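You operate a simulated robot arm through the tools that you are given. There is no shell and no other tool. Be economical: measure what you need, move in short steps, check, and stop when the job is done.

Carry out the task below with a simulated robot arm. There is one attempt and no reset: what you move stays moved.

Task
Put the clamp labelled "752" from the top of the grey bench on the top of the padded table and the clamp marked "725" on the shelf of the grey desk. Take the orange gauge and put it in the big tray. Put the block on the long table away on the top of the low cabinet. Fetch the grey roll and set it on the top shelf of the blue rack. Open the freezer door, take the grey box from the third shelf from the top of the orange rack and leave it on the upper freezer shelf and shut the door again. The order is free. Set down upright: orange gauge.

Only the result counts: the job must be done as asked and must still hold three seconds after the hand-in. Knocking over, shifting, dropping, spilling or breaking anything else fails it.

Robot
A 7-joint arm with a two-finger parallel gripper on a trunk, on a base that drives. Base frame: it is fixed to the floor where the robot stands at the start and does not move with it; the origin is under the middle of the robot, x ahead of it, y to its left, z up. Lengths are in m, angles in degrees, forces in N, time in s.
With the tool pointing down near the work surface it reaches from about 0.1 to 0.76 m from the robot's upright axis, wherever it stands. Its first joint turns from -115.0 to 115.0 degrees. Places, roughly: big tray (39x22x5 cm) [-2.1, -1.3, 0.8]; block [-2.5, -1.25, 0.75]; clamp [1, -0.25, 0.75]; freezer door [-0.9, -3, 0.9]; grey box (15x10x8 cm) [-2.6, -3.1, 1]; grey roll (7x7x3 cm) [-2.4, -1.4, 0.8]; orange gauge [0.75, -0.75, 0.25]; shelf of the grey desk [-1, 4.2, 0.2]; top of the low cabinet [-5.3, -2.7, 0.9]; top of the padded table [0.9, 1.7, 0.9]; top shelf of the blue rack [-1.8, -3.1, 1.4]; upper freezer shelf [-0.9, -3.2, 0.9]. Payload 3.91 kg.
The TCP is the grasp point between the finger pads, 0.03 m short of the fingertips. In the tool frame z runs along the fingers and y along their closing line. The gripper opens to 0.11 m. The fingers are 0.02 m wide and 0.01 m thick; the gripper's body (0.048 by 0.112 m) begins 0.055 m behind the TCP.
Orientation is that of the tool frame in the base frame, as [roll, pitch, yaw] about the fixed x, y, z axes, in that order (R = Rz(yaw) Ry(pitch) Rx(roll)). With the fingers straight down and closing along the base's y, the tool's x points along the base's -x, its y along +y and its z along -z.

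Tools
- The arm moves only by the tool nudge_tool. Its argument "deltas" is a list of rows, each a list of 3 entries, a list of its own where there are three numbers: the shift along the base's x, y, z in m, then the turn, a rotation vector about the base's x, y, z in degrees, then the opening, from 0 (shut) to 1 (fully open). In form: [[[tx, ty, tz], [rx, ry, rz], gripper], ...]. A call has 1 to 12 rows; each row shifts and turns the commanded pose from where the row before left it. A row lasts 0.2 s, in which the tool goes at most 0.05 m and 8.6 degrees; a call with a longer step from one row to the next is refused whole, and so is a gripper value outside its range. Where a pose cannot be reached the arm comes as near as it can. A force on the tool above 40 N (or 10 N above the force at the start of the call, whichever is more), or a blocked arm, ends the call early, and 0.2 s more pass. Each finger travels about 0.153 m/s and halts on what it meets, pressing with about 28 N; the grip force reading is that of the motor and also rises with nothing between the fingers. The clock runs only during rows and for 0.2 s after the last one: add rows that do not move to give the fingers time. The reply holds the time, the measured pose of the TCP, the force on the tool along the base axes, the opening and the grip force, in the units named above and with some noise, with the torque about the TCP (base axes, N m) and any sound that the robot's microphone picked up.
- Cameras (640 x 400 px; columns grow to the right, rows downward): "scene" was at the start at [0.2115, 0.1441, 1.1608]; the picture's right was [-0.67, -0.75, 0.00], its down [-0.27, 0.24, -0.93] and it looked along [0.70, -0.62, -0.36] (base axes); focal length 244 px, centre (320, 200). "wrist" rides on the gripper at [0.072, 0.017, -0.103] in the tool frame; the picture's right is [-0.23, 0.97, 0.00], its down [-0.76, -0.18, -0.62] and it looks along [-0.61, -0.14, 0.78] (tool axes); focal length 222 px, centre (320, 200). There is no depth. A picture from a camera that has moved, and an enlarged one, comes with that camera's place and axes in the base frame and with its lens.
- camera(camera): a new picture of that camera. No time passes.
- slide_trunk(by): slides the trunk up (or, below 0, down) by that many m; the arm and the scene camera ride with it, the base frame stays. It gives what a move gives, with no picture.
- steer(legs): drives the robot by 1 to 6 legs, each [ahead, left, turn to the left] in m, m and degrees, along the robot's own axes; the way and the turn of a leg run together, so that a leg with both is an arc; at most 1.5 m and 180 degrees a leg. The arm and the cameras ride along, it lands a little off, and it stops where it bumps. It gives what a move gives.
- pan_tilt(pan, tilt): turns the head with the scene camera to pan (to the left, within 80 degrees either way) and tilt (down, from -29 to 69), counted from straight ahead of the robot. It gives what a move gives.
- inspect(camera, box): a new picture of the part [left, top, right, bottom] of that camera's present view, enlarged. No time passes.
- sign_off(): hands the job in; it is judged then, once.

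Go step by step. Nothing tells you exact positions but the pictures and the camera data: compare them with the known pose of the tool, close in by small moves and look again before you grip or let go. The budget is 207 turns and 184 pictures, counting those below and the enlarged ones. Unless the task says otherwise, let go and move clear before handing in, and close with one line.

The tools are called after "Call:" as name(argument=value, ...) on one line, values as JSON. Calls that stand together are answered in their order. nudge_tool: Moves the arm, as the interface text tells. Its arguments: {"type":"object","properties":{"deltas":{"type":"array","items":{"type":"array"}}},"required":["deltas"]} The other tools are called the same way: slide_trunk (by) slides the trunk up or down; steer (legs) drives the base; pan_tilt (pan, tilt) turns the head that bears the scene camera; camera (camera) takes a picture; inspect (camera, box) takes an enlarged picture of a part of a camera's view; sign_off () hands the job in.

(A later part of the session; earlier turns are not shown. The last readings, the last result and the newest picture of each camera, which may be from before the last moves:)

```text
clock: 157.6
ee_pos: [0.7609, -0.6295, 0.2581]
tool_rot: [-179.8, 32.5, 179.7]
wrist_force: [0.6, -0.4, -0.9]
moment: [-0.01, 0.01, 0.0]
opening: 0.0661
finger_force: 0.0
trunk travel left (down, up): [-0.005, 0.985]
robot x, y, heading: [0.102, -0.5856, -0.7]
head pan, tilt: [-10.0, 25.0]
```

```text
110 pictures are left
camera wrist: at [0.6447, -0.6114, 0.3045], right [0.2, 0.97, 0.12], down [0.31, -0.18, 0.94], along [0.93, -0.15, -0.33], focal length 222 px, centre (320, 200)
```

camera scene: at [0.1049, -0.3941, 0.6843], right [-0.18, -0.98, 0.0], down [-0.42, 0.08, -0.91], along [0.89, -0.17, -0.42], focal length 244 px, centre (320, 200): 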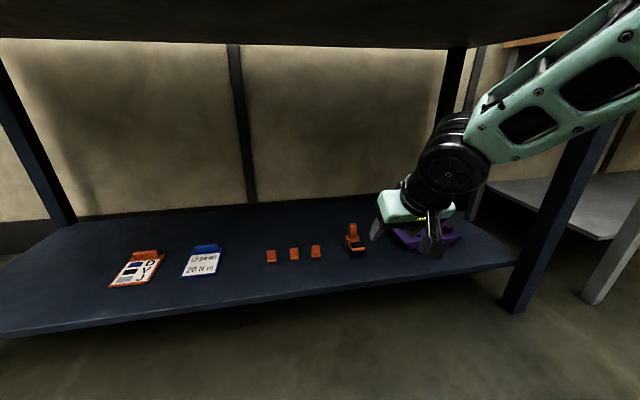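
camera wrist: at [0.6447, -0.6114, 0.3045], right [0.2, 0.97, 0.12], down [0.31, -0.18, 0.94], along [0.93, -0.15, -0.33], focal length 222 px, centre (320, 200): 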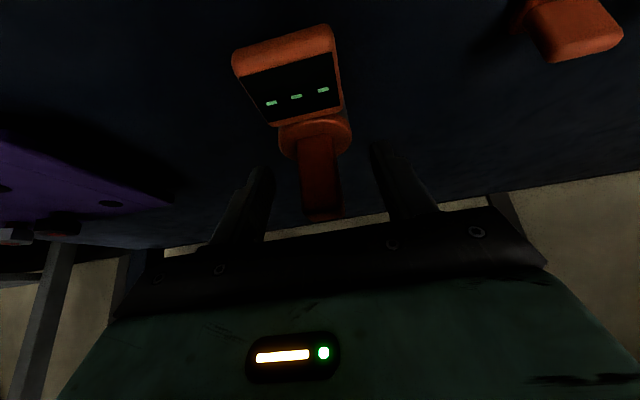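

Call:
nudge_tool(deltas=[[[0, 0, 0], [0, 0, 0], 0.3], [[0, 0, 0], [0, 0, 0], 0], [[0, 0, 0], [0, 0, 0], 0], [[0, 0, 0], [0, 0, 0], 0]])

Call:
nudge_tool(deltas=[[[0, 0, 0.01], [0, 0, 0], 0], [[0, 0, 0.03], [0, 0, 0], 0], [[0, 0, 0.03], [0, 0, 0], 0]])

Call:
camera(camera="wrist")

```text
clock: 158.6
ee_pos: [0.7619, -0.6293, 0.2571]
tool_rot: [-179.8, 32.6, 179.8]
wrist_force: [-1.1, -0.1, 0.7]
moment: [0.13, -0.06, 0.01]
opening: 0.023
finger_force: 27.7
trunk travel left (down, up): [-0.005, 0.985]
robot x, y, heading: [0.1049, -0.5854, -0.5]
head pan, tilt: [-10.0, 25.0]
```

```text
clock: 159.4
ee_pos: [0.7609, -0.6327, 0.3026]
tool_rot: [179.5, 30.3, 179.0]
wrist_force: [0.8, 0.1, -3.8]
moment: [-0.01, -0.01, -0.03]
opening: 0.0229
finger_force: 28.2
trunk travel left (down, up): [-0.005, 0.985]
robot x, y, heading: [0.1007, -0.5857, -0.6]
head pan, tilt: [-10.0, 25.0]
```

```text
109 pictures are left
camera wrist: at [0.6471, -0.6147, 0.3559], right [0.21, 0.97, 0.12], down [0.34, -0.19, 0.92], along [0.92, -0.15, -0.37], focal length 222 px, centre (320, 200)
```

wrist: 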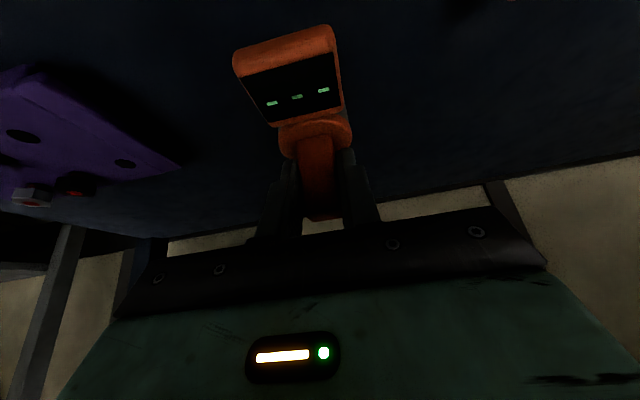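

The gauge is lifted, but the arm lags as if its elbow touches the bench underside. Let me look before retracting.

Call:
pan_tilt(pan=-25, tilt=5)

Call:
camera(camera="scene")

```text
clock: 160.3
ee_pos: [0.7602, -0.63, 0.3042]
tool_rot: [179.4, 30.3, 179.3]
wrist_force: [-0.2, -0.1, -4.4]
moment: [0.0, 0.02, 0.01]
opening: 0.0231
finger_force: 27.6
trunk travel left (down, up): [-0.005, 0.985]
robot x, y, heading: [0.1052, -0.5844, -0.6]
head pan, tilt: [-25.0, 5.0]
```

```text
108 pictures are left
camera scene: at [0.3361, -0.4226, 0.7092], right [-0.43, -0.9, 0.0], down [-0.09, 0.04, -1.0], along [0.9, -0.43, -0.1], focal length 244 px, centre (320, 200)
```

scene: 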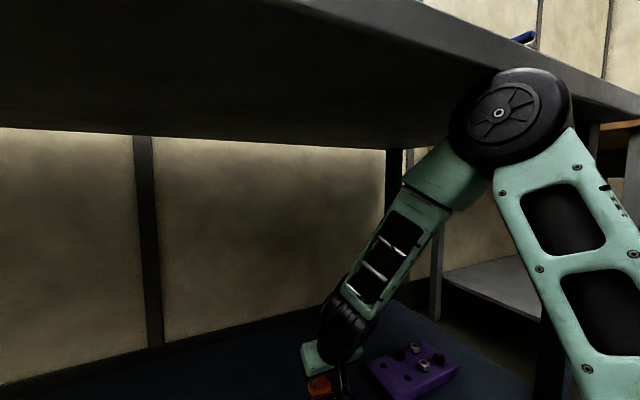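

Call:
nudge_tool(deltas=[[[0, 0, -0.015], [0, 0, 0], 0], [[0, 0, -0.012], [0, 0, 0], 0]])

Call:
camera(camera="scene")

Call:
camera(camera="wrist")

```text
clock: 160.9
ee_pos: [0.7597, -0.6291, 0.2996]
tool_rot: [-179.9, 32.5, 179.7]
wrist_force: [0.8, 2.0, -4.3]
moment: [-0.02, 0.02, -0.06]
opening: 0.0229
finger_force: 28.0
trunk travel left (down, up): [-0.005, 0.985]
robot x, y, heading: [0.1016, -0.5872, -0.7]
head pan, tilt: [-25.0, 5.0]
```

```text
107 pictures are left
camera scene: at [0.3296, -0.4193, 0.7165], right [-0.43, -0.9, 0.0], down [-0.08, 0.04, -1.0], along [0.9, -0.43, -0.09], focal length 244 px, centre (320, 200)
```

scene: 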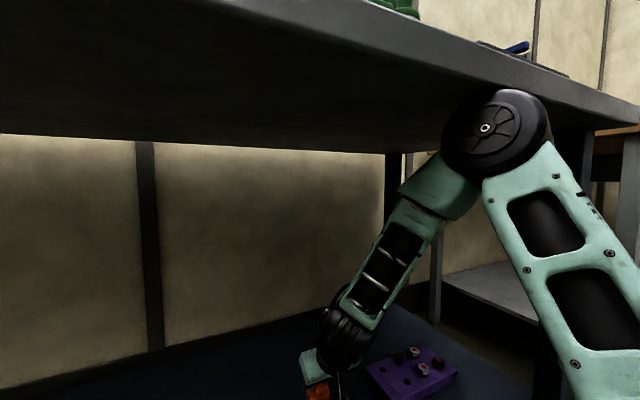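

```text
106 pictures are left
camera wrist: at [0.6448, -0.6102, 0.3481], right [0.2, 0.97, 0.12], down [0.31, -0.18, 0.94], along [0.93, -0.15, -0.33], focal length 222 px, centre (320, 200)
```

wrist: 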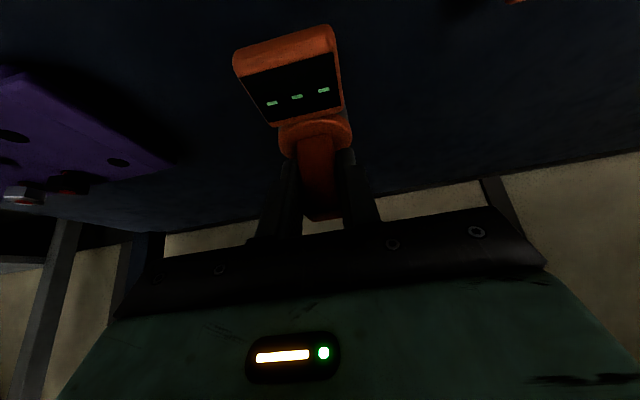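

Call:
steer(legs=[[-0.45, 0, 0]])

Call:
slide_trunk(by=0.4)

Call:
slide_trunk(by=0.4)

Call:
pan_tilt(pan=5, tilt=30)

Call:
camera(camera="scene")

```text
clock: 163.6
ee_pos: [0.3125, -0.6266, 0.3009]
tool_rot: [-179.8, 32.5, 179.3]
wrist_force: [0.1, 1.0, -4.7]
moment: [0.03, 0.01, 0.02]
opening: 0.0228
finger_force: 28.1
trunk travel left (down, up): [-0.005, 0.985]
robot x, y, heading: [-0.3432, -0.579, -1.2]
head pan, tilt: [-25.0, 5.0]
```

```text
clock: 167.4
ee_pos: [0.3136, -0.6264, 0.7011]
tool_rot: [-179.9, 32.5, 179.3]
wrist_force: [0.0, -0.4, -4.1]
moment: [0.0, 0.02, 0.0]
opening: 0.0229
finger_force: 28.3
trunk travel left (down, up): [-0.405, 0.585]
robot x, y, heading: [-0.3466, -0.5733, -1.2]
head pan, tilt: [-25.0, 5.0]
```

```text
clock: 171.2
ee_pos: [0.3128, -0.6268, 1.1004]
tool_rot: [-179.8, 32.6, 179.3]
wrist_force: [-0.2, -0.2, -5.2]
moment: [0.01, -0.01, 0.01]
opening: 0.0231
finger_force: 27.7
trunk travel left (down, up): [-0.805, 0.185]
robot x, y, heading: [-0.3439, -0.5767, -1.2]
head pan, tilt: [-25.0, 5.0]
```

```text
clock: 172.2
ee_pos: [0.3129, -0.626, 1.1009]
tool_rot: [-179.9, 32.5, 179.3]
wrist_force: [-0.4, 0.3, -5.7]
moment: [0.01, -0.02, -0.03]
opening: 0.0227
finger_force: 27.7
trunk travel left (down, up): [-0.805, 0.185]
robot x, y, heading: [-0.3451, -0.5768, -1.2]
head pan, tilt: [5.0, 30.0]
```

```text
105 pictures are left
camera scene: at [-0.1079, -0.3681, 1.4763], right [0.07, -1.0, 0.0], down [-0.5, -0.03, -0.87], along [0.86, 0.06, -0.5], focal length 244 px, centre (320, 200)
```

scene: 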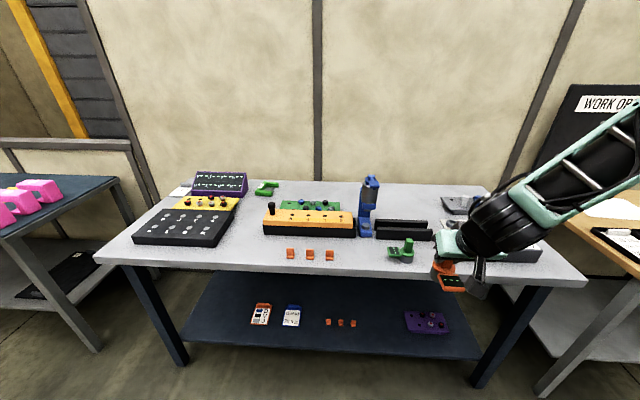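

Call:
steer(legs=[[0, 0, 180]])

Call:
pan_tilt(pan=15, tilt=22)

Call:
camera(camera="scene")

Call:
pan_tilt(pan=75, tilt=22)

Call:
camera(camera="scene")

```text
clock: 180.0
ee_pos: [-1.0038, -0.5423, 1.1014]
tool_rot: [-179.9, 32.5, 0.5]
wrist_force: [0.2, 0.6, -4.9]
moment: [-0.01, 0.0, -0.02]
opening: 0.0229
finger_force: 28.2
trunk travel left (down, up): [-0.805, 0.185]
robot x, y, heading: [-0.3457, -0.5737, -179.6]
head pan, tilt: [5.0, 30.0]
```

```text
clock: 180.7
ee_pos: [-1.0034, -0.5432, 1.1001]
tool_rot: [-179.8, 32.4, 0.7]
wrist_force: [0.3, -0.8, -5.7]
moment: [-0.02, -0.03, -0.02]
opening: 0.0228
finger_force: 28.5
trunk travel left (down, up): [-0.805, 0.185]
robot x, y, heading: [-0.3418, -0.5749, -179.9]
head pan, tilt: [15.0, 22.0]
```

```text
104 pictures are left
camera scene: at [-0.5759, -0.8057, 1.489], right [-0.26, 0.97, 0.0], down [0.36, 0.1, -0.93], along [-0.89, -0.24, -0.38], focal length 244 px, centre (320, 200)
```

scene: 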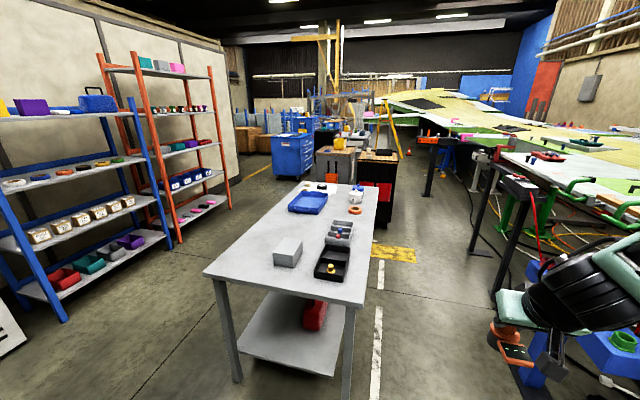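

```text
clock: 182.0
ee_pos: [-1.0017, -0.5424, 1.0999]
tool_rot: [-179.8, 32.5, 0.6]
wrist_force: [1.1, -0.6, -4.6]
moment: [0.0, -0.03, 0.02]
opening: 0.0229
finger_force: 28.1
trunk travel left (down, up): [-0.805, 0.185]
robot x, y, heading: [-0.3439, -0.5782, -179.8]
head pan, tilt: [75.0, 22.0]
```

```text
103 pictures are left
camera scene: at [-0.5102, -0.8712, 1.4891], right [-0.97, 0.26, 0.0], down [0.1, 0.36, -0.93], along [-0.24, -0.9, -0.37], focal length 244 px, centre (320, 200)
```

scene: 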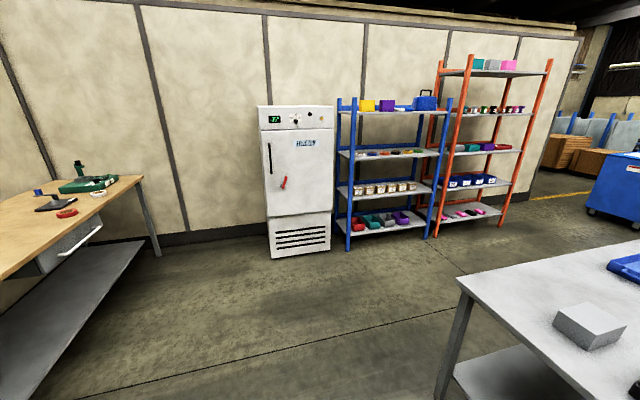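

Call:
pan_tilt(pan=15, tilt=22)

Call:
inspect(camera="scene", box=[264, 170, 392, 250])

Call:
inspect(camera="scene", box=[264, 220, 392, 300])

Call:
inspect(camera="scene", box=[0, 40, 240, 220])

```text
clock: 183.3
ee_pos: [-1.0033, -0.5421, 1.0997]
tool_rot: [-179.8, 32.5, 0.5]
wrist_force: [0.0, -0.7, -5.2]
moment: [-0.02, 0.02, 0.02]
opening: 0.0228
finger_force: 27.8
trunk travel left (down, up): [-0.805, 0.185]
robot x, y, heading: [-0.3442, -0.5762, -180.0]
head pan, tilt: [15.0, 22.0]
```

```text
5.00 times, centred on (328, 210) of scene
camera zoom: at [-0.5759, -0.8059, 1.4891], right [-0.26, 0.97, 0.0], down [0.36, 0.1, -0.93], along [-0.89, -0.24, -0.37], focal length 1222 px, centre (280, 150)
```

zoom: 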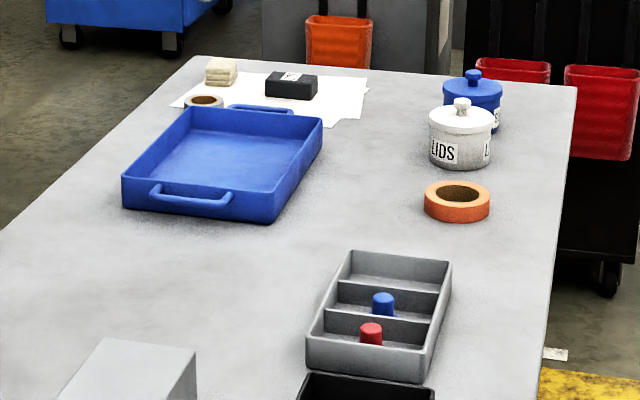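

```text
5.00 times, centred on (328, 260) of scene
camera zoom: at [-0.5759, -0.8059, 1.4891], right [-0.26, 0.97, 0.0], down [0.36, 0.1, -0.93], along [-0.89, -0.24, -0.37], focal length 1222 px, centre (280, -100)
```

zoom: 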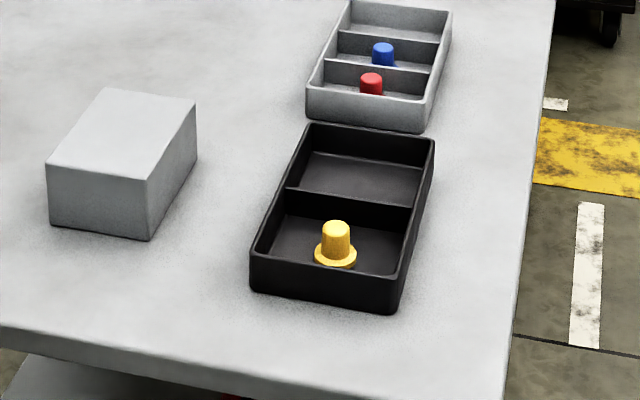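

```text
2.22 times, centred on (120, 130) of scene
camera zoom: at [-0.5759, -0.8059, 1.4891], right [-0.26, 0.97, 0.0], down [0.36, 0.1, -0.93], along [-0.89, -0.24, -0.37], focal length 543 px, centre (764, 356)
```

zoom: 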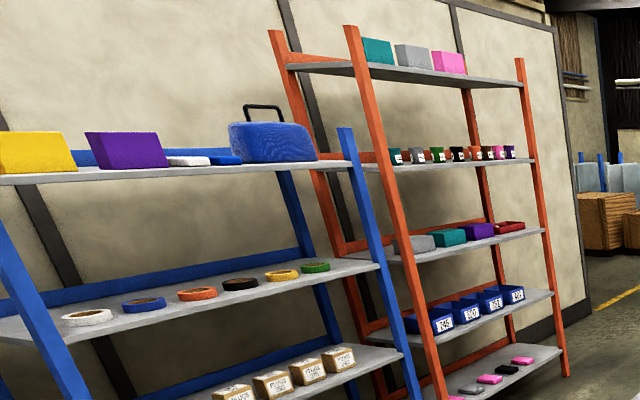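

Layout is clear: blue big tray (~-2.0,-1.28), grey roll and black block beyond it at the table's far end. I'll go around into the aisle (y≈-1.9) and face the table from the rack side.

Call:
slide_trunk(by=0.12)

Call:
steer(legs=[[0, 1.35, 0], [0, 0, -90], [0, 1.0, 0], [0, 0.65, 0]])

Call:
pan_tilt(pan=0, tilt=40)

Call:
camera(camera="scene")

```text
clock: 184.8
ee_pos: [-1.0026, -0.5429, 1.2198]
tool_rot: [-179.8, 32.4, 0.6]
wrist_force: [0.1, 0.4, -5.4]
moment: [-0.01, -0.02, 0.01]
opening: 0.0229
finger_force: 27.7
trunk travel left (down, up): [-0.925, 0.065]
robot x, y, heading: [-0.3471, -0.5772, -179.8]
head pan, tilt: [15.0, 22.0]
```

```text
clock: 203.2
ee_pos: [-1.9702, -1.3579, 1.2201]
tool_rot: [-179.7, 32.5, -86.4]
wrist_force: [-0.3, -0.3, -4.2]
moment: [-0.02, -0.02, -0.02]
opening: 0.0231
finger_force: 28.4
trunk travel left (down, up): [-0.925, 0.065]
robot x, y, heading: [-1.9722, -2.0164, 93.2]
head pan, tilt: [15.0, 22.0]
```

```text
clock: 204.0
ee_pos: [-1.9706, -1.3584, 1.2194]
tool_rot: [-179.7, 32.5, -86.4]
wrist_force: [0.6, -0.3, -4.9]
moment: [-0.01, 0.01, 0.01]
opening: 0.0226
finger_force: 28.4
trunk travel left (down, up): [-0.925, 0.065]
robot x, y, heading: [-1.9721, -2.0164, 93.1]
head pan, tilt: [0.0, 40.0]
```

```text
99 pictures are left
camera scene: at [-2.1879, -1.8006, 1.581], right [1.0, 0.06, 0.0], down [0.04, -0.64, -0.77], along [-0.04, 0.77, -0.64], focal length 244 px, centre (320, 200)
```

scene: 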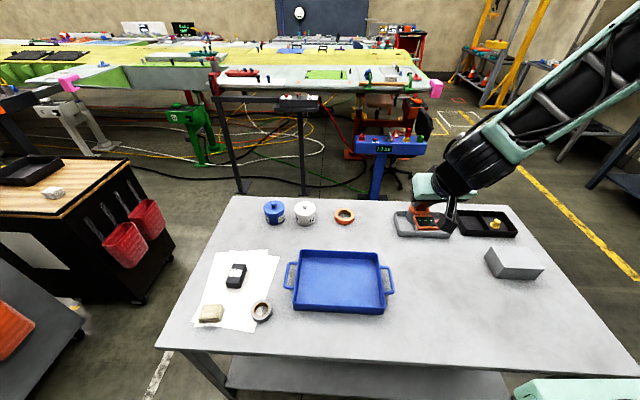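

Call:
nudge_tool(deltas=[[[-0.04, 0, -0.02], [0, 0, 0], 0], [[-0.04, 0, -0.02], [0, 0, 0], 0], [[-0.04, 0, -0.02], [0, 0, 0], 0], [[-0.03, 0.01, -0.03], [0, 0, 0], 0], [[0, 0, -0.04], [0, 0, 0], 0], [[0, 0, -0.02], [0, 0, 0], 0]])

Call:
camera(camera="scene")

Call:
camera(camera="wrist")

```text
clock: 205.4
ee_pos: [-2.1191, -1.3477, 1.0682]
tool_rot: [-179.8, 32.5, -86.4]
wrist_force: [0.4, -0.2, -5.0]
moment: [-0.04, 0.01, 0.04]
opening: 0.0229
finger_force: 28.0
trunk travel left (down, up): [-0.925, 0.065]
robot x, y, heading: [-1.9724, -2.018, 92.7]
head pan, tilt: [0.0, 40.0]
```

```text
98 pictures are left
camera scene: at [-2.188, -1.8008, 1.5809], right [1.0, 0.06, 0.0], down [0.04, -0.64, -0.77], along [-0.04, 0.76, -0.64], focal length 244 px, centre (320, 200)
```

scene: 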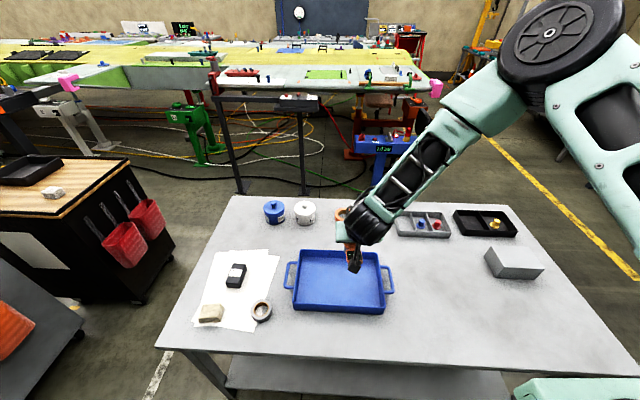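

```text
97 pictures are left
camera wrist: at [-2.1283, -1.4646, 1.1165], right [-0.98, 0.13, 0.12], down [0.16, 0.32, 0.94], along [0.08, 0.94, -0.33], focal length 222 px, centre (320, 200)
```

wrist: 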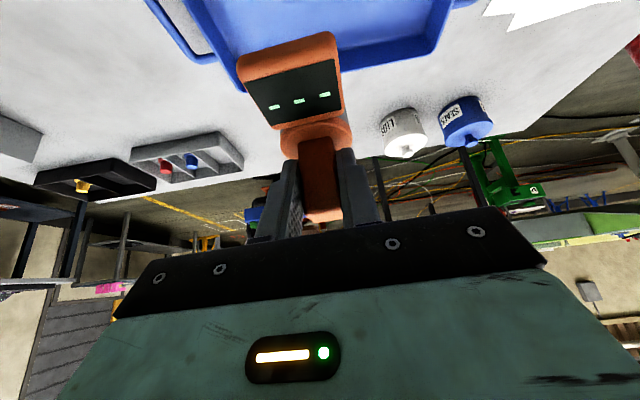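

Call:
nudge_tool(deltas=[[[-0.01, 0.004, -0.03], [0, 0, 0], 0], [[-0.01, 0.004, -0.03], [0, 0, 0], 0], [[0, 0, -0.03], [0, 0, 0], 0], [[0, 0, -0.015], [0, 0, 0], 0]])

Call:
camera(camera="wrist")

Call:
inspect(camera="scene", box=[270, 220, 430, 320])

```text
clock: 206.4
ee_pos: [-2.1388, -1.3395, 0.9644]
tool_rot: [-179.8, 32.5, -86.4]
wrist_force: [-0.2, -0.3, -4.6]
moment: [-0.03, 0.02, 0.02]
opening: 0.0234
finger_force: 27.5
trunk travel left (down, up): [-0.925, 0.065]
robot x, y, heading: [-1.9714, -2.0154, 93.1]
head pan, tilt: [0.0, 40.0]
```

```text
96 pictures are left
camera wrist: at [-2.1494, -1.4562, 1.0127], right [-0.98, 0.13, 0.12], down [0.16, 0.32, 0.94], along [0.08, 0.94, -0.33], focal length 222 px, centre (320, 200)
```

wrist: 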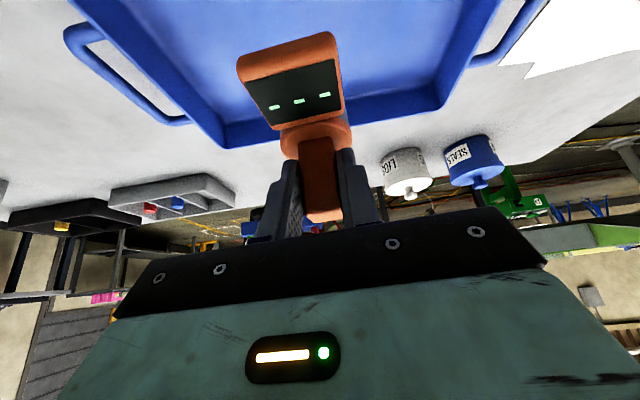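

```text
4.00 times, centred on (350, 270) of scene
camera zoom: at [-2.1879, -1.8007, 1.5809], right [1.0, 0.05, 0.0], down [0.04, -0.64, -0.77], along [-0.04, 0.76, -0.64], focal length 977 px, centre (200, -80)
```

zoom: 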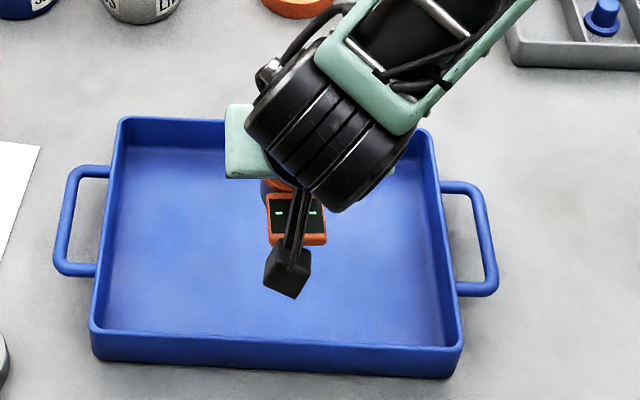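

Call:
nudge_tool(deltas=[[[0, -0.015, -0.005], [0, 0, 0], 0], [[0, 0, -0.008], [0, 0, 0], 0], [[0, 0, -0.006], [0, 0, 0], 0], [[0, 0, -0.005], [0, 0, 0], 0], [[0, 0, -0.005], [0, 0, 0], 0]])

```text
clock: 207.6
ee_pos: [-2.1399, -1.3536, 0.9359]
tool_rot: [-179.8, 32.5, -86.4]
wrist_force: [0.6, -0.4, -5.0]
moment: [-0.03, -0.04, -0.01]
opening: 0.0229
finger_force: 27.7
trunk travel left (down, up): [-0.925, 0.065]
robot x, y, heading: [-1.9708, -2.0204, 93.1]
head pan, tilt: [0.0, 40.0]
```

Call:
nudge_tool(deltas=[[[0, 0, -0.005], [0, 0, 0], 0], [[0, 0, -0.004], [0, 0, 0], 0], [[0, 0, -0.004], [0, 0, 0], 0]])

Call:
inspect(camera="scene", box=[270, 220, 430, 320])

```text
clock: 208.4
ee_pos: [-2.1393, -1.354, 0.9236]
tool_rot: [-179.8, 32.5, -86.3]
wrist_force: [-0.9, 0.0, -5.0]
moment: [-0.02, 0.0, -0.03]
opening: 0.0229
finger_force: 27.8
trunk travel left (down, up): [-0.925, 0.065]
robot x, y, heading: [-1.974, -2.0177, 93.1]
head pan, tilt: [0.0, 40.0]
```

```text
4.00 times, centred on (350, 270) of scene
camera zoom: at [-2.1879, -1.8007, 1.5809], right [1.0, 0.05, 0.0], down [0.04, -0.64, -0.77], along [-0.04, 0.76, -0.64], focal length 977 px, centre (200, -80)
```

zoom: 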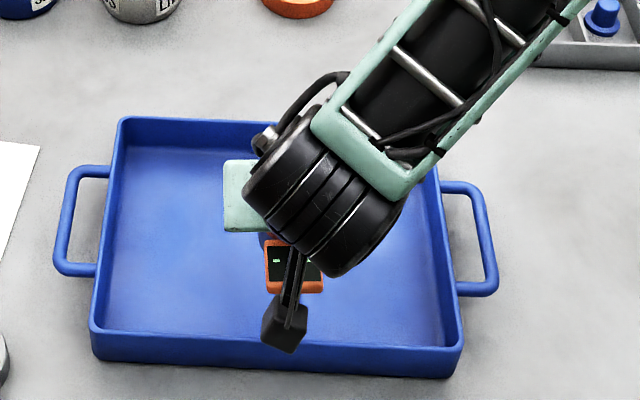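

Call:
nudge_tool(deltas=[[[0, 0, -0.004], [0, 0, 0], 0], [[0, 0, -0.004], [0, 0, 0], 0], [[0, 0, -0.004], [0, 0, 0], 0]])

Call:
camera(camera="wrist")

```text
clock: 209.2
ee_pos: [-2.1412, -1.3535, 0.9121]
tool_rot: [-179.8, 32.5, -86.5]
wrist_force: [0.2, 0.1, -5.0]
moment: [-0.01, 0.02, -0.01]
opening: 0.0231
finger_force: 28.2
trunk travel left (down, up): [-0.925, 0.065]
robot x, y, heading: [-1.9713, -2.0176, 93.2]
head pan, tilt: [0.0, 40.0]
```

```text
93 pictures are left
camera wrist: at [-2.1495, -1.4717, 0.9597], right [-0.98, 0.13, 0.12], down [0.16, 0.32, 0.94], along [0.09, 0.94, -0.33], focal length 222 px, centre (320, 200)
```

wrist: 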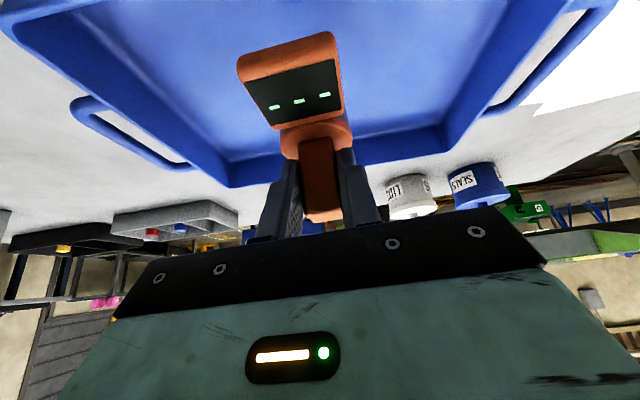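

Call:
nudge_tool(deltas=[[[0, 0, -0.004], [0, 0, 0], 0], [[0, 0, -0.004], [0, 0, 0], 0], [[0, 0, -0.004], [0, 0, 0], 0], [[0, 0, -0.004], [0, 0, 0], 0]])

```text
clock: 210.2
ee_pos: [-2.1407, -1.3542, 0.894]
tool_rot: [-179.8, 32.5, -86.3]
wrist_force: [0.3, -0.1, -5.4]
moment: [-0.03, -0.01, -0.03]
opening: 0.023
finger_force: 27.8
trunk travel left (down, up): [-0.925, 0.065]
robot x, y, heading: [-1.9744, -2.0199, 92.9]
head pan, tilt: [0.0, 40.0]
```

Call:
nudge_tool(deltas=[[[0, 0, -0.004], [0, 0, 0], 0], [[0, 0, -0.004], [0, 0, 0], 0], [[0, 0, -0.004], [0, 0, 0], 0], [[0, 0, -0.004], [0, 0, 0], 0]])

Call:
inspect(camera="wrist", box=[200, 0, 440, 150])

Call:
inspect(camera="scene", box=[270, 220, 430, 320])

```text
clock: 211.2
ee_pos: [-2.1413, -1.3546, 0.8792]
tool_rot: [-179.8, 32.6, -86.4]
wrist_force: [0.3, -0.4, -4.7]
moment: [-0.04, -0.01, 0.01]
opening: 0.0228
finger_force: 27.6
trunk travel left (down, up): [-0.925, 0.065]
robot x, y, heading: [-1.9722, -2.0192, 93.1]
head pan, tilt: [0.0, 40.0]
```

```text
2.67 times, centred on (320, 75) of wrist
camera zoom: at [-2.1504, -1.4722, 0.9271], right [-0.98, 0.13, 0.12], down [0.16, 0.32, 0.94], along [0.09, 0.94, -0.33], focal length 592 px, centre (320, 533)
```

zoom: 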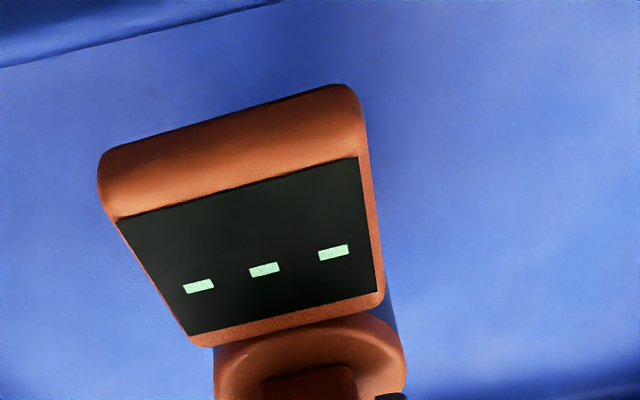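

```text
4.00 times, centred on (350, 270) of scene
camera zoom: at [-2.1879, -1.8007, 1.5809], right [1.0, 0.05, 0.0], down [0.04, -0.64, -0.77], along [-0.04, 0.76, -0.64], focal length 977 px, centre (200, -80)
```

zoom: 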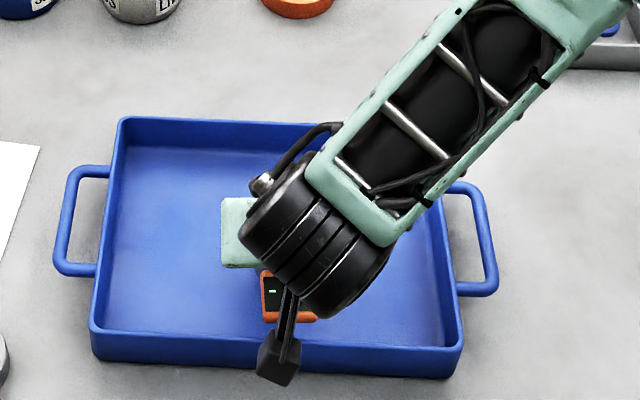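

The table is lower (~0.76) than I assumed, so the tray center is at y≈-1.305. I'll shift the gauge +0.05 in y, then continue down.

Call:
nudge_tool(deltas=[[[0, 0.025, 0.01], [0, 0, 0], 0], [[0, 0.025, 0], [0, 0, 0], 0], [[0, 0, -0.01], [0, 0, 0], 0], [[0, 0, -0.01], [0, 0, 0], 0]])

Call:
camera(camera="wrist")

Call:
inspect(camera="scene", box=[270, 220, 430, 320])

```text
clock: 212.2
ee_pos: [-2.1405, -1.3062, 0.8708]
tool_rot: [-180.0, 32.4, -86.4]
wrist_force: [-0.1, 0.0, -4.3]
moment: [-0.03, -0.01, 0.02]
opening: 0.0227
finger_force: 28.0
trunk travel left (down, up): [-0.925, 0.065]
robot x, y, heading: [-1.9678, -2.0196, 92.9]
head pan, tilt: [0.0, 40.0]
```

```text
90 pictures are left
camera wrist: at [-2.1501, -1.4229, 0.9178], right [-0.98, 0.13, 0.12], down [0.16, 0.32, 0.93], along [0.08, 0.94, -0.33], focal length 222 px, centre (320, 200)
```

wrist: 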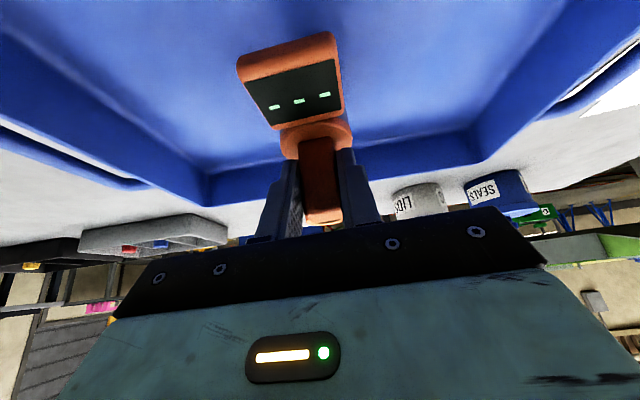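

```text
4.00 times, centred on (350, 270) of scene
camera zoom: at [-2.1879, -1.8007, 1.5809], right [1.0, 0.05, 0.0], down [0.04, -0.64, -0.77], along [-0.04, 0.76, -0.64], focal length 977 px, centre (200, -80)
```

zoom: 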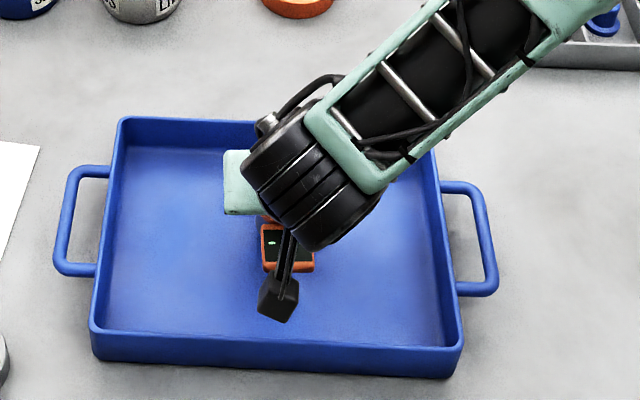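

Good placement. Descending to contact.

Call:
nudge_tool(deltas=[[[0, 0, -0.006], [0, 0, 0], 0], [[0, 0, -0.006], [0, 0, 0], 0], [[0, 0, -0.005], [0, 0, 0], 0], [[0, 0, -0.004], [0, 0, 0], 0], [[0, 0, -0.004], [0, 0, 0], 0]])

```text
clock: 213.3
ee_pos: [-2.1413, -1.3016, 0.8535]
tool_rot: [-179.9, 33.2, -86.6]
wrist_force: [0.3, -1.7, 17.5]
moment: [-0.43, -0.15, 0.0]
opening: 0.0229
finger_force: 28.2
trunk travel left (down, up): [-0.925, 0.065]
robot x, y, heading: [-1.9723, -2.0193, 93.1]
head pan, tilt: [0.0, 40.0]
stopped in row 5: the force on the tool passed its limit at 48 N (the readings are from after the stop); the commanded pose is now the measured one
```

Call:
nudge_tool(deltas=[[[0, 0, 0.003], [0, 0, 0], 0], [[0, 0, 0], [0, 0, 0], 0.3], [[0, 0, 0], [0, 0, 0], 0.6], [[0, 0, 0], [0, 0, 0], 0.6], [[0, 0, 0.03], [0, 0, 0], 0.6], [[0, 0, 0.04], [0, 0, 0], 0.6], [[0, 0, 0.04], [0, 0, 0], 0.6], [[0, 0, 0.04], [0, 0, 0], 0.6], [[0, 0, 0.04], [0, 0, 0], 0.6]])

Call:
camera(camera="wrist")

Call:
inspect(camera="scene", box=[190, 200, 430, 350])

```text
clock: 215.3
ee_pos: [-2.1408, -1.3042, 1.0451]
tool_rot: [-179.9, 32.8, -86.4]
wrist_force: [-0.2, -0.2, -0.2]
moment: [-0.04, -0.02, -0.01]
opening: 0.0661
finger_force: 0.1
trunk travel left (down, up): [-0.925, 0.065]
robot x, y, heading: [-1.975, -2.0155, 93.2]
head pan, tilt: [0.0, 40.0]
```

```text
88 pictures are left
camera wrist: at [-2.1493, -1.4215, 1.0922], right [-0.98, 0.13, 0.12], down [0.16, 0.31, 0.94], along [0.08, 0.94, -0.33], focal length 222 px, centre (320, 200)
```

wrist: 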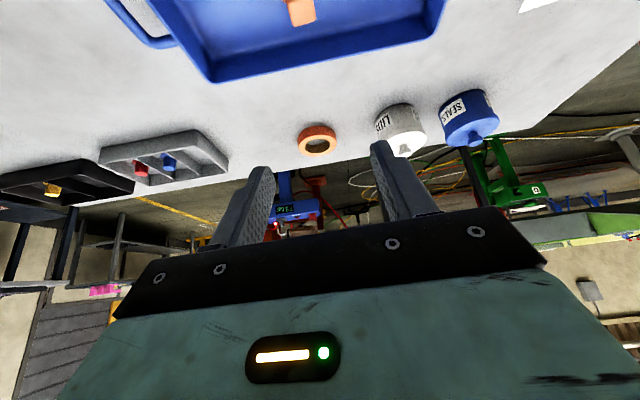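

```text
2.67 times, centred on (310, 275) of scene
camera zoom: at [-2.1878, -1.8005, 1.5808], right [1.0, 0.05, 0.0], down [0.04, -0.64, -0.77], along [-0.04, 0.76, -0.64], focal length 652 px, centre (347, 0)
```

zoom: 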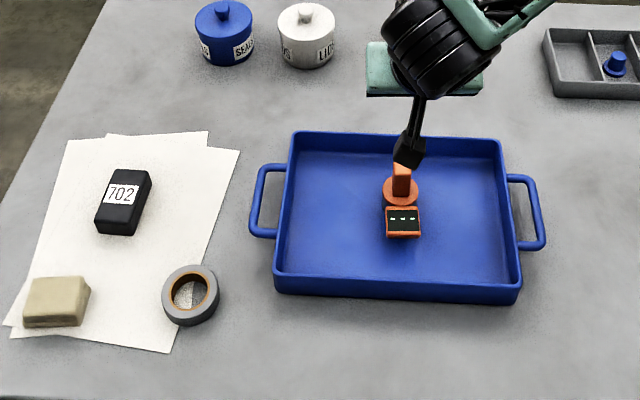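

The gauge stands upright in the tray. Next the grey roll at about (-2.40, -1.43): I'll shift the base left and turn the tool vertical above it.

Call:
steer(legs=[[0, 0.4, -3]])

Call:
nudge_tool(deltas=[[[0.02, -0.03, 0], [-8.1, -0.5, 0], 0.95], [[0.03, -0.03, 0], [-8.1, -0.5, 0], 0.95], [[0.03, -0.03, 0], [-8.1, -0.5, 0], 0.95], [[0.03, -0.03, 0], [-8.1, -0.5, 0], 0.95], [[0.02, -0.01, 0], [0, 0, 0], 0.95]])

Call:
camera(camera="wrist")

Call:
camera(camera="scene")

```text
clock: 217.8
ee_pos: [-2.5004, -1.3048, 1.0446]
tool_rot: [-179.9, 32.8, -89.7]
wrist_force: [0.0, -0.3, 0.8]
moment: [0.0, -0.03, 0.0]
opening: 0.0661
finger_force: 0.1
trunk travel left (down, up): [-0.925, 0.065]
robot x, y, heading: [-2.3752, -2.0306, 89.9]
head pan, tilt: [0.0, 40.0]
```

```text
clock: 219.0
ee_pos: [-2.3678, -1.4358, 1.0437]
tool_rot: [-178.2, 0.4, -89.2]
wrist_force: [0.9, -0.4, -0.5]
moment: [-0.03, 0.0, -0.01]
opening: 0.1048
finger_force: 0.0
trunk travel left (down, up): [-0.925, 0.065]
robot x, y, heading: [-2.3699, -2.0326, 90.0]
head pan, tilt: [0.0, 40.0]
```

```text
86 pictures are left
camera wrist: at [-2.387, -1.5092, 1.1461], right [-0.98, 0.21, -0.03], down [0.15, 0.76, 0.63], along [0.16, 0.61, -0.77], focal length 222 px, centre (320, 200)
```

wrist: 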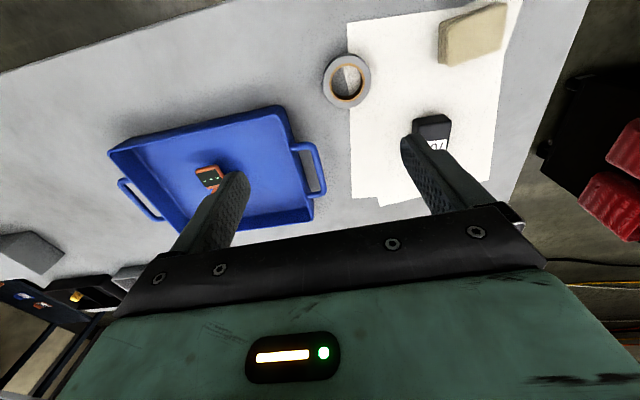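

```text
85 pictures are left
camera scene: at [-2.5769, -1.7994, 1.5809], right [1.0, 0.0, 0.0], down [0.0, -0.64, -0.77], along [0.0, 0.77, -0.64], focal length 244 px, centre (320, 200)
```

scene: 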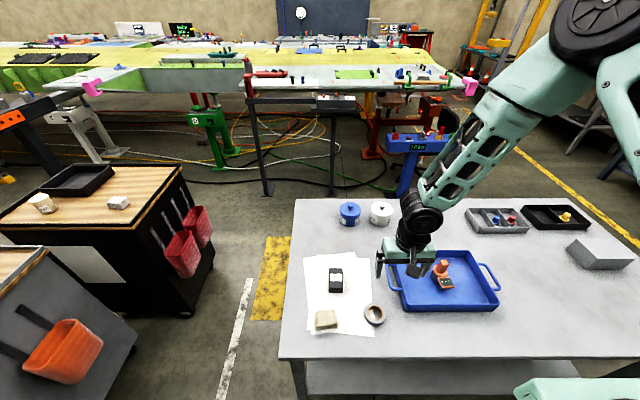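

Call:
nudge_tool(deltas=[[[-0.016, 0.001, -0.04], [0, 0, 0], 0.95], [[-0.016, 0.001, -0.04], [0, 0, 0], 0.95], [[0, 0, -0.04], [0, 0, 0], 0.95], [[0, 0, -0.04], [0, 0, 0], 0.95], [[0, 0, -0.035], [0, 0, 0], 0.95]])

Call:
camera(camera="wrist")

Call:
inspect(camera="scene", box=[300, 240, 460, 340])

```text
clock: 220.2
ee_pos: [-2.4032, -1.4344, 0.8504]
tool_rot: [-178.3, 0.6, -89.2]
wrist_force: [-0.6, 0.6, -0.3]
moment: [0.06, 0.01, -0.02]
opening: 0.1047
finger_force: 0.0
trunk travel left (down, up): [-0.925, 0.065]
robot x, y, heading: [-2.37, -2.028, 90.2]
head pan, tilt: [0.0, 40.0]
```

```text
84 pictures are left
camera wrist: at [-2.4227, -1.5079, 0.953], right [-0.98, 0.21, -0.03], down [0.15, 0.76, 0.64], along [0.16, 0.62, -0.77], focal length 222 px, centre (320, 200)
```

wrist: 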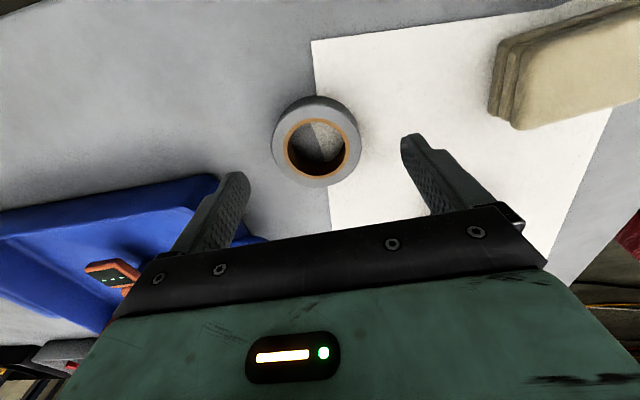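

```text
4.00 times, centred on (380, 290) of scene
camera zoom: at [-2.577, -1.7999, 1.581], right [1.0, 0.0, 0.0], down [0.0, -0.64, -0.77], along [0.0, 0.77, -0.64], focal length 977 px, centre (80, -160)
```

zoom: 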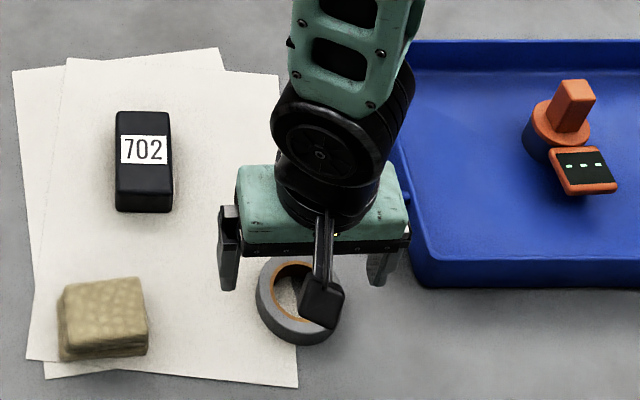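

Call:
nudge_tool(deltas=[[[0.002, 0, -0.02], [0, 0, 0], 0.9], [[0, 0, -0.015], [0, 0, 0], 0.9], [[0, 0, -0.008], [0, 0, 0], 0.9], [[0, 0, 0], [0, 0, 0], 0], [[0, 0, 0], [0, 0, 0], 0], [[0, 0, 0], [0, 0, 0], 0]])

Call:
camera(camera="wrist")

```text
clock: 221.4
ee_pos: [-2.4062, -1.4318, 0.8114]
tool_rot: [-178.8, 0.7, -88.9]
wrist_force: [0.9, -4.7, 20.9]
moment: [-0.3, 0.74, 0.21]
opening: 0.0654
finger_force: 27.8
trunk travel left (down, up): [-0.925, 0.065]
robot x, y, heading: [-2.3713, -2.0286, 90.3]
head pan, tilt: [0.0, 40.0]
stopped in row 5: the force on the tool passed its limit at 41 N (the readings are from after the stop); the commanded pose is now the measured one
```

```text
82 pictures are left
camera wrist: at [-2.4248, -1.5065, 0.9126], right [-0.98, 0.21, -0.02], down [0.15, 0.76, 0.64], along [0.15, 0.62, -0.77], focal length 222 px, centre (320, 200)
```

wrist: 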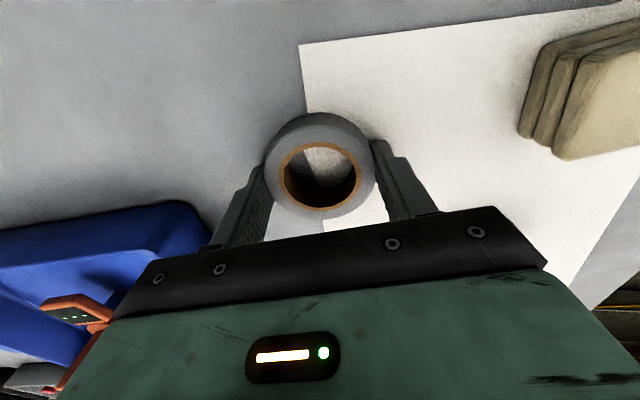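

Call:
nudge_tool(deltas=[[[0, 0, 0.004], [0, 0, 0], 0], [[0, 0, 0.02], [0, 0, 0], 0], [[0, 0, 0.04], [0, 0, 0], 0], [[0, 0, 0.04], [0, 0, 0], 0], [[0, 0, 0.04], [0, 0, 0], 0], [[0, -0.02, 0.04], [0, 0, 0], 0], [[0, -0.02, 0.04], [0, 0, 0], 0], [[0, -0.03, 0.03], [0, 0, 0], 0], [[0, -0.03, 0.03], [0, 0, 0], 0]])

Call:
camera(camera="wrist")

```text
clock: 223.4
ee_pos: [-2.4066, -1.5302, 1.0949]
tool_rot: [-178.7, 0.8, -89.0]
wrist_force: [0.1, -0.5, -0.7]
moment: [0.02, -0.02, 0.02]
opening: 0.0652
finger_force: 28.2
trunk travel left (down, up): [-0.925, 0.065]
robot x, y, heading: [-2.3741, -2.0274, 90.2]
head pan, tilt: [0.0, 40.0]
```

```text
81 pictures are left
camera wrist: at [-2.4243, -1.6039, 1.1958], right [-0.98, 0.21, -0.02], down [0.15, 0.76, 0.64], along [0.15, 0.62, -0.77], focal length 222 px, centre (320, 200)
```

wrist: 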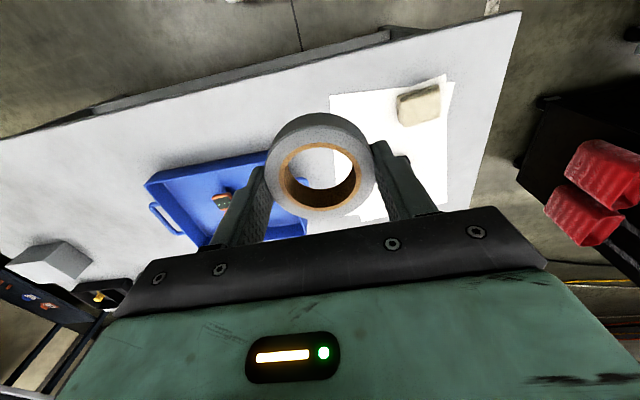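

Call:
slide_trunk(by=0.06)

Call:
steer(legs=[[0, 0, 179.8], [0, 0.5, 0]])

Call:
pan_tilt(pan=0, tilt=15)

Call:
camera(camera="scene")

```text
clock: 224.4
ee_pos: [-2.4066, -1.5309, 1.1529]
tool_rot: [-178.7, 0.7, -89.0]
wrist_force: [-0.5, -0.1, -0.2]
moment: [-0.02, -0.01, 0.03]
opening: 0.0653
finger_force: 28.2
trunk travel left (down, up): [-0.985, 0.005]
robot x, y, heading: [-2.372, -2.0291, 90.0]
head pan, tilt: [0.0, 40.0]
```

```text
clock: 234.6
ee_pos: [-1.8593, -2.5476, 1.1535]
tool_rot: [-178.7, 0.7, 88.9]
wrist_force: [-1.3, -0.2, -0.8]
moment: [0.02, -0.02, -0.02]
opening: 0.0625
finger_force: 28.4
trunk travel left (down, up): [-0.985, 0.005]
robot x, y, heading: [-1.879, -2.0481, -92.3]
head pan, tilt: [0.0, 40.0]
```

```text
clock: 235.5
ee_pos: [-1.8588, -2.5466, 1.1545]
tool_rot: [-178.7, 0.7, 88.9]
wrist_force: [-0.1, 0.3, -1.3]
moment: [-0.02, -0.04, -0.02]
opening: 0.0622
finger_force: 27.7
trunk travel left (down, up): [-0.985, 0.005]
robot x, y, heading: [-1.8764, -2.0437, -92.2]
head pan, tilt: [0.0, 15.0]
```

```text
80 pictures are left
camera scene: at [-1.6791, -2.2898, 1.6804], right [-1.0, 0.04, 0.0], down [0.01, 0.26, -0.97], along [-0.04, -0.96, -0.26], focal length 244 px, centre (320, 200)
```

scene: 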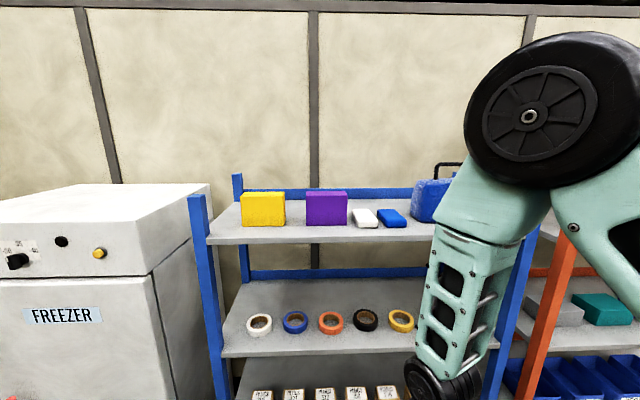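

Call:
nudge_tool(deltas=[[[0, 0, 0.045], [0, 0, 0], 0], [[0, 0, 0.045], [0, 0, 0], 0], [[0, 0, 0.045], [0, 0, 0], 0], [[0, 0, 0.045], [0, 0, 0], 0], [[0, 0, 0.045], [0, 0, 0], 0], [[0, 0, 0.045], [0, 0, 0], 0], [[0, 0, 0.045], [0, 0, 0], 0], [[0, 0, 0.045], [0, 0, 0], 0]])

Call:
camera(camera="wrist")

Call:
camera(camera="scene")

```text
clock: 237.3
ee_pos: [-1.8597, -2.5449, 1.5149]
tool_rot: [-178.6, 0.7, 88.8]
wrist_force: [0.2, -1.1, -0.7]
moment: [0.0, 0.0, 0.0]
opening: 0.0626
finger_force: 28.2
trunk travel left (down, up): [-0.985, 0.005]
robot x, y, heading: [-1.8754, -2.0456, -92.2]
head pan, tilt: [0.0, 15.0]
```

```text
79 pictures are left
camera wrist: at [-1.8387, -2.4719, 1.6168], right [0.97, -0.25, -0.02], down [-0.18, -0.75, 0.64], along [-0.17, -0.61, -0.77], focal length 222 px, centre (320, 200)
```

wrist: 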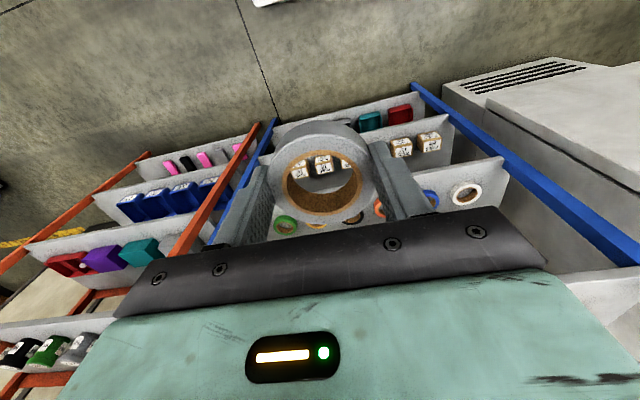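

```text
78 pictures are left
camera scene: at [-1.6791, -2.29, 1.6804], right [-1.0, 0.04, 0.0], down [0.01, 0.26, -0.97], along [-0.04, -0.97, -0.26], focal length 244 px, centre (320, 200)
```

scene: 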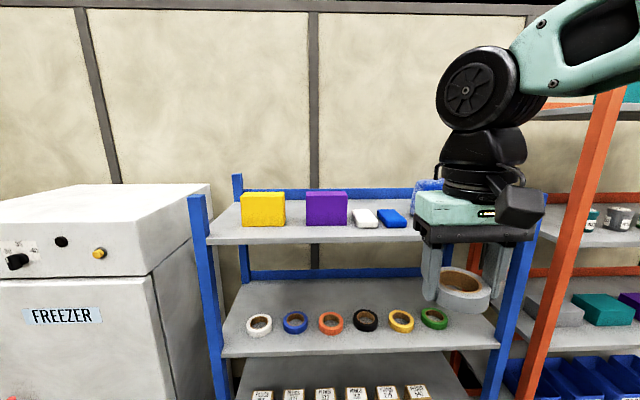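

Call:
inspect(camera="scene", box=[400, 180, 560, 320])

Call:
inspect(camera="scene", box=[190, 160, 450, 260])

```text
2.86 times, centred on (480, 250) of scene
camera zoom: at [-1.6791, -2.29, 1.6804], right [-1.0, 0.04, 0.0], down [0.01, 0.26, -0.97], along [-0.04, -0.97, -0.26], focal length 698 px, centre (-137, 57)
```

zoom: 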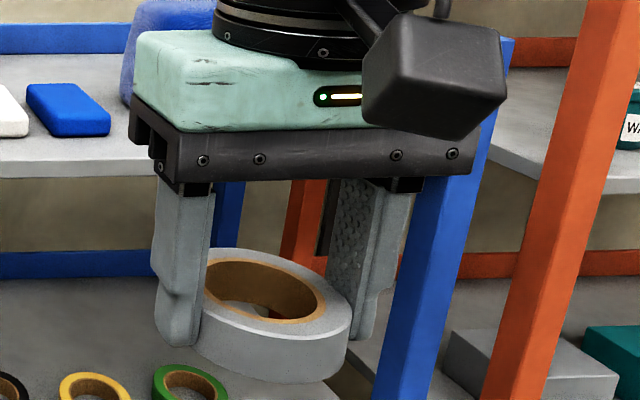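

```text
2.46 times, centred on (320, 210) of scene
camera zoom: at [-1.6791, -2.29, 1.6804], right [-1.0, 0.04, 0.0], down [0.01, 0.26, -0.97], along [-0.04, -0.97, -0.26], focal length 601 px, centre (320, 175)
```

zoom: 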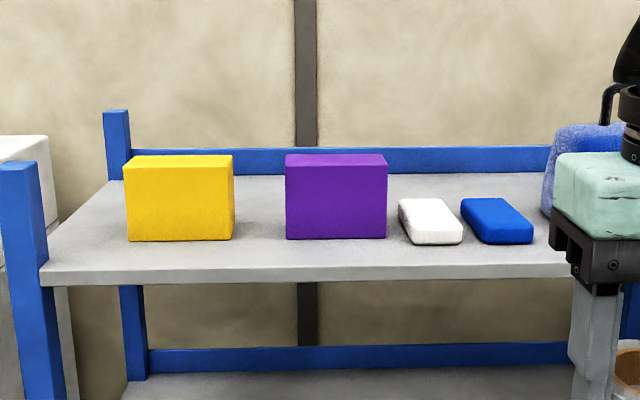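

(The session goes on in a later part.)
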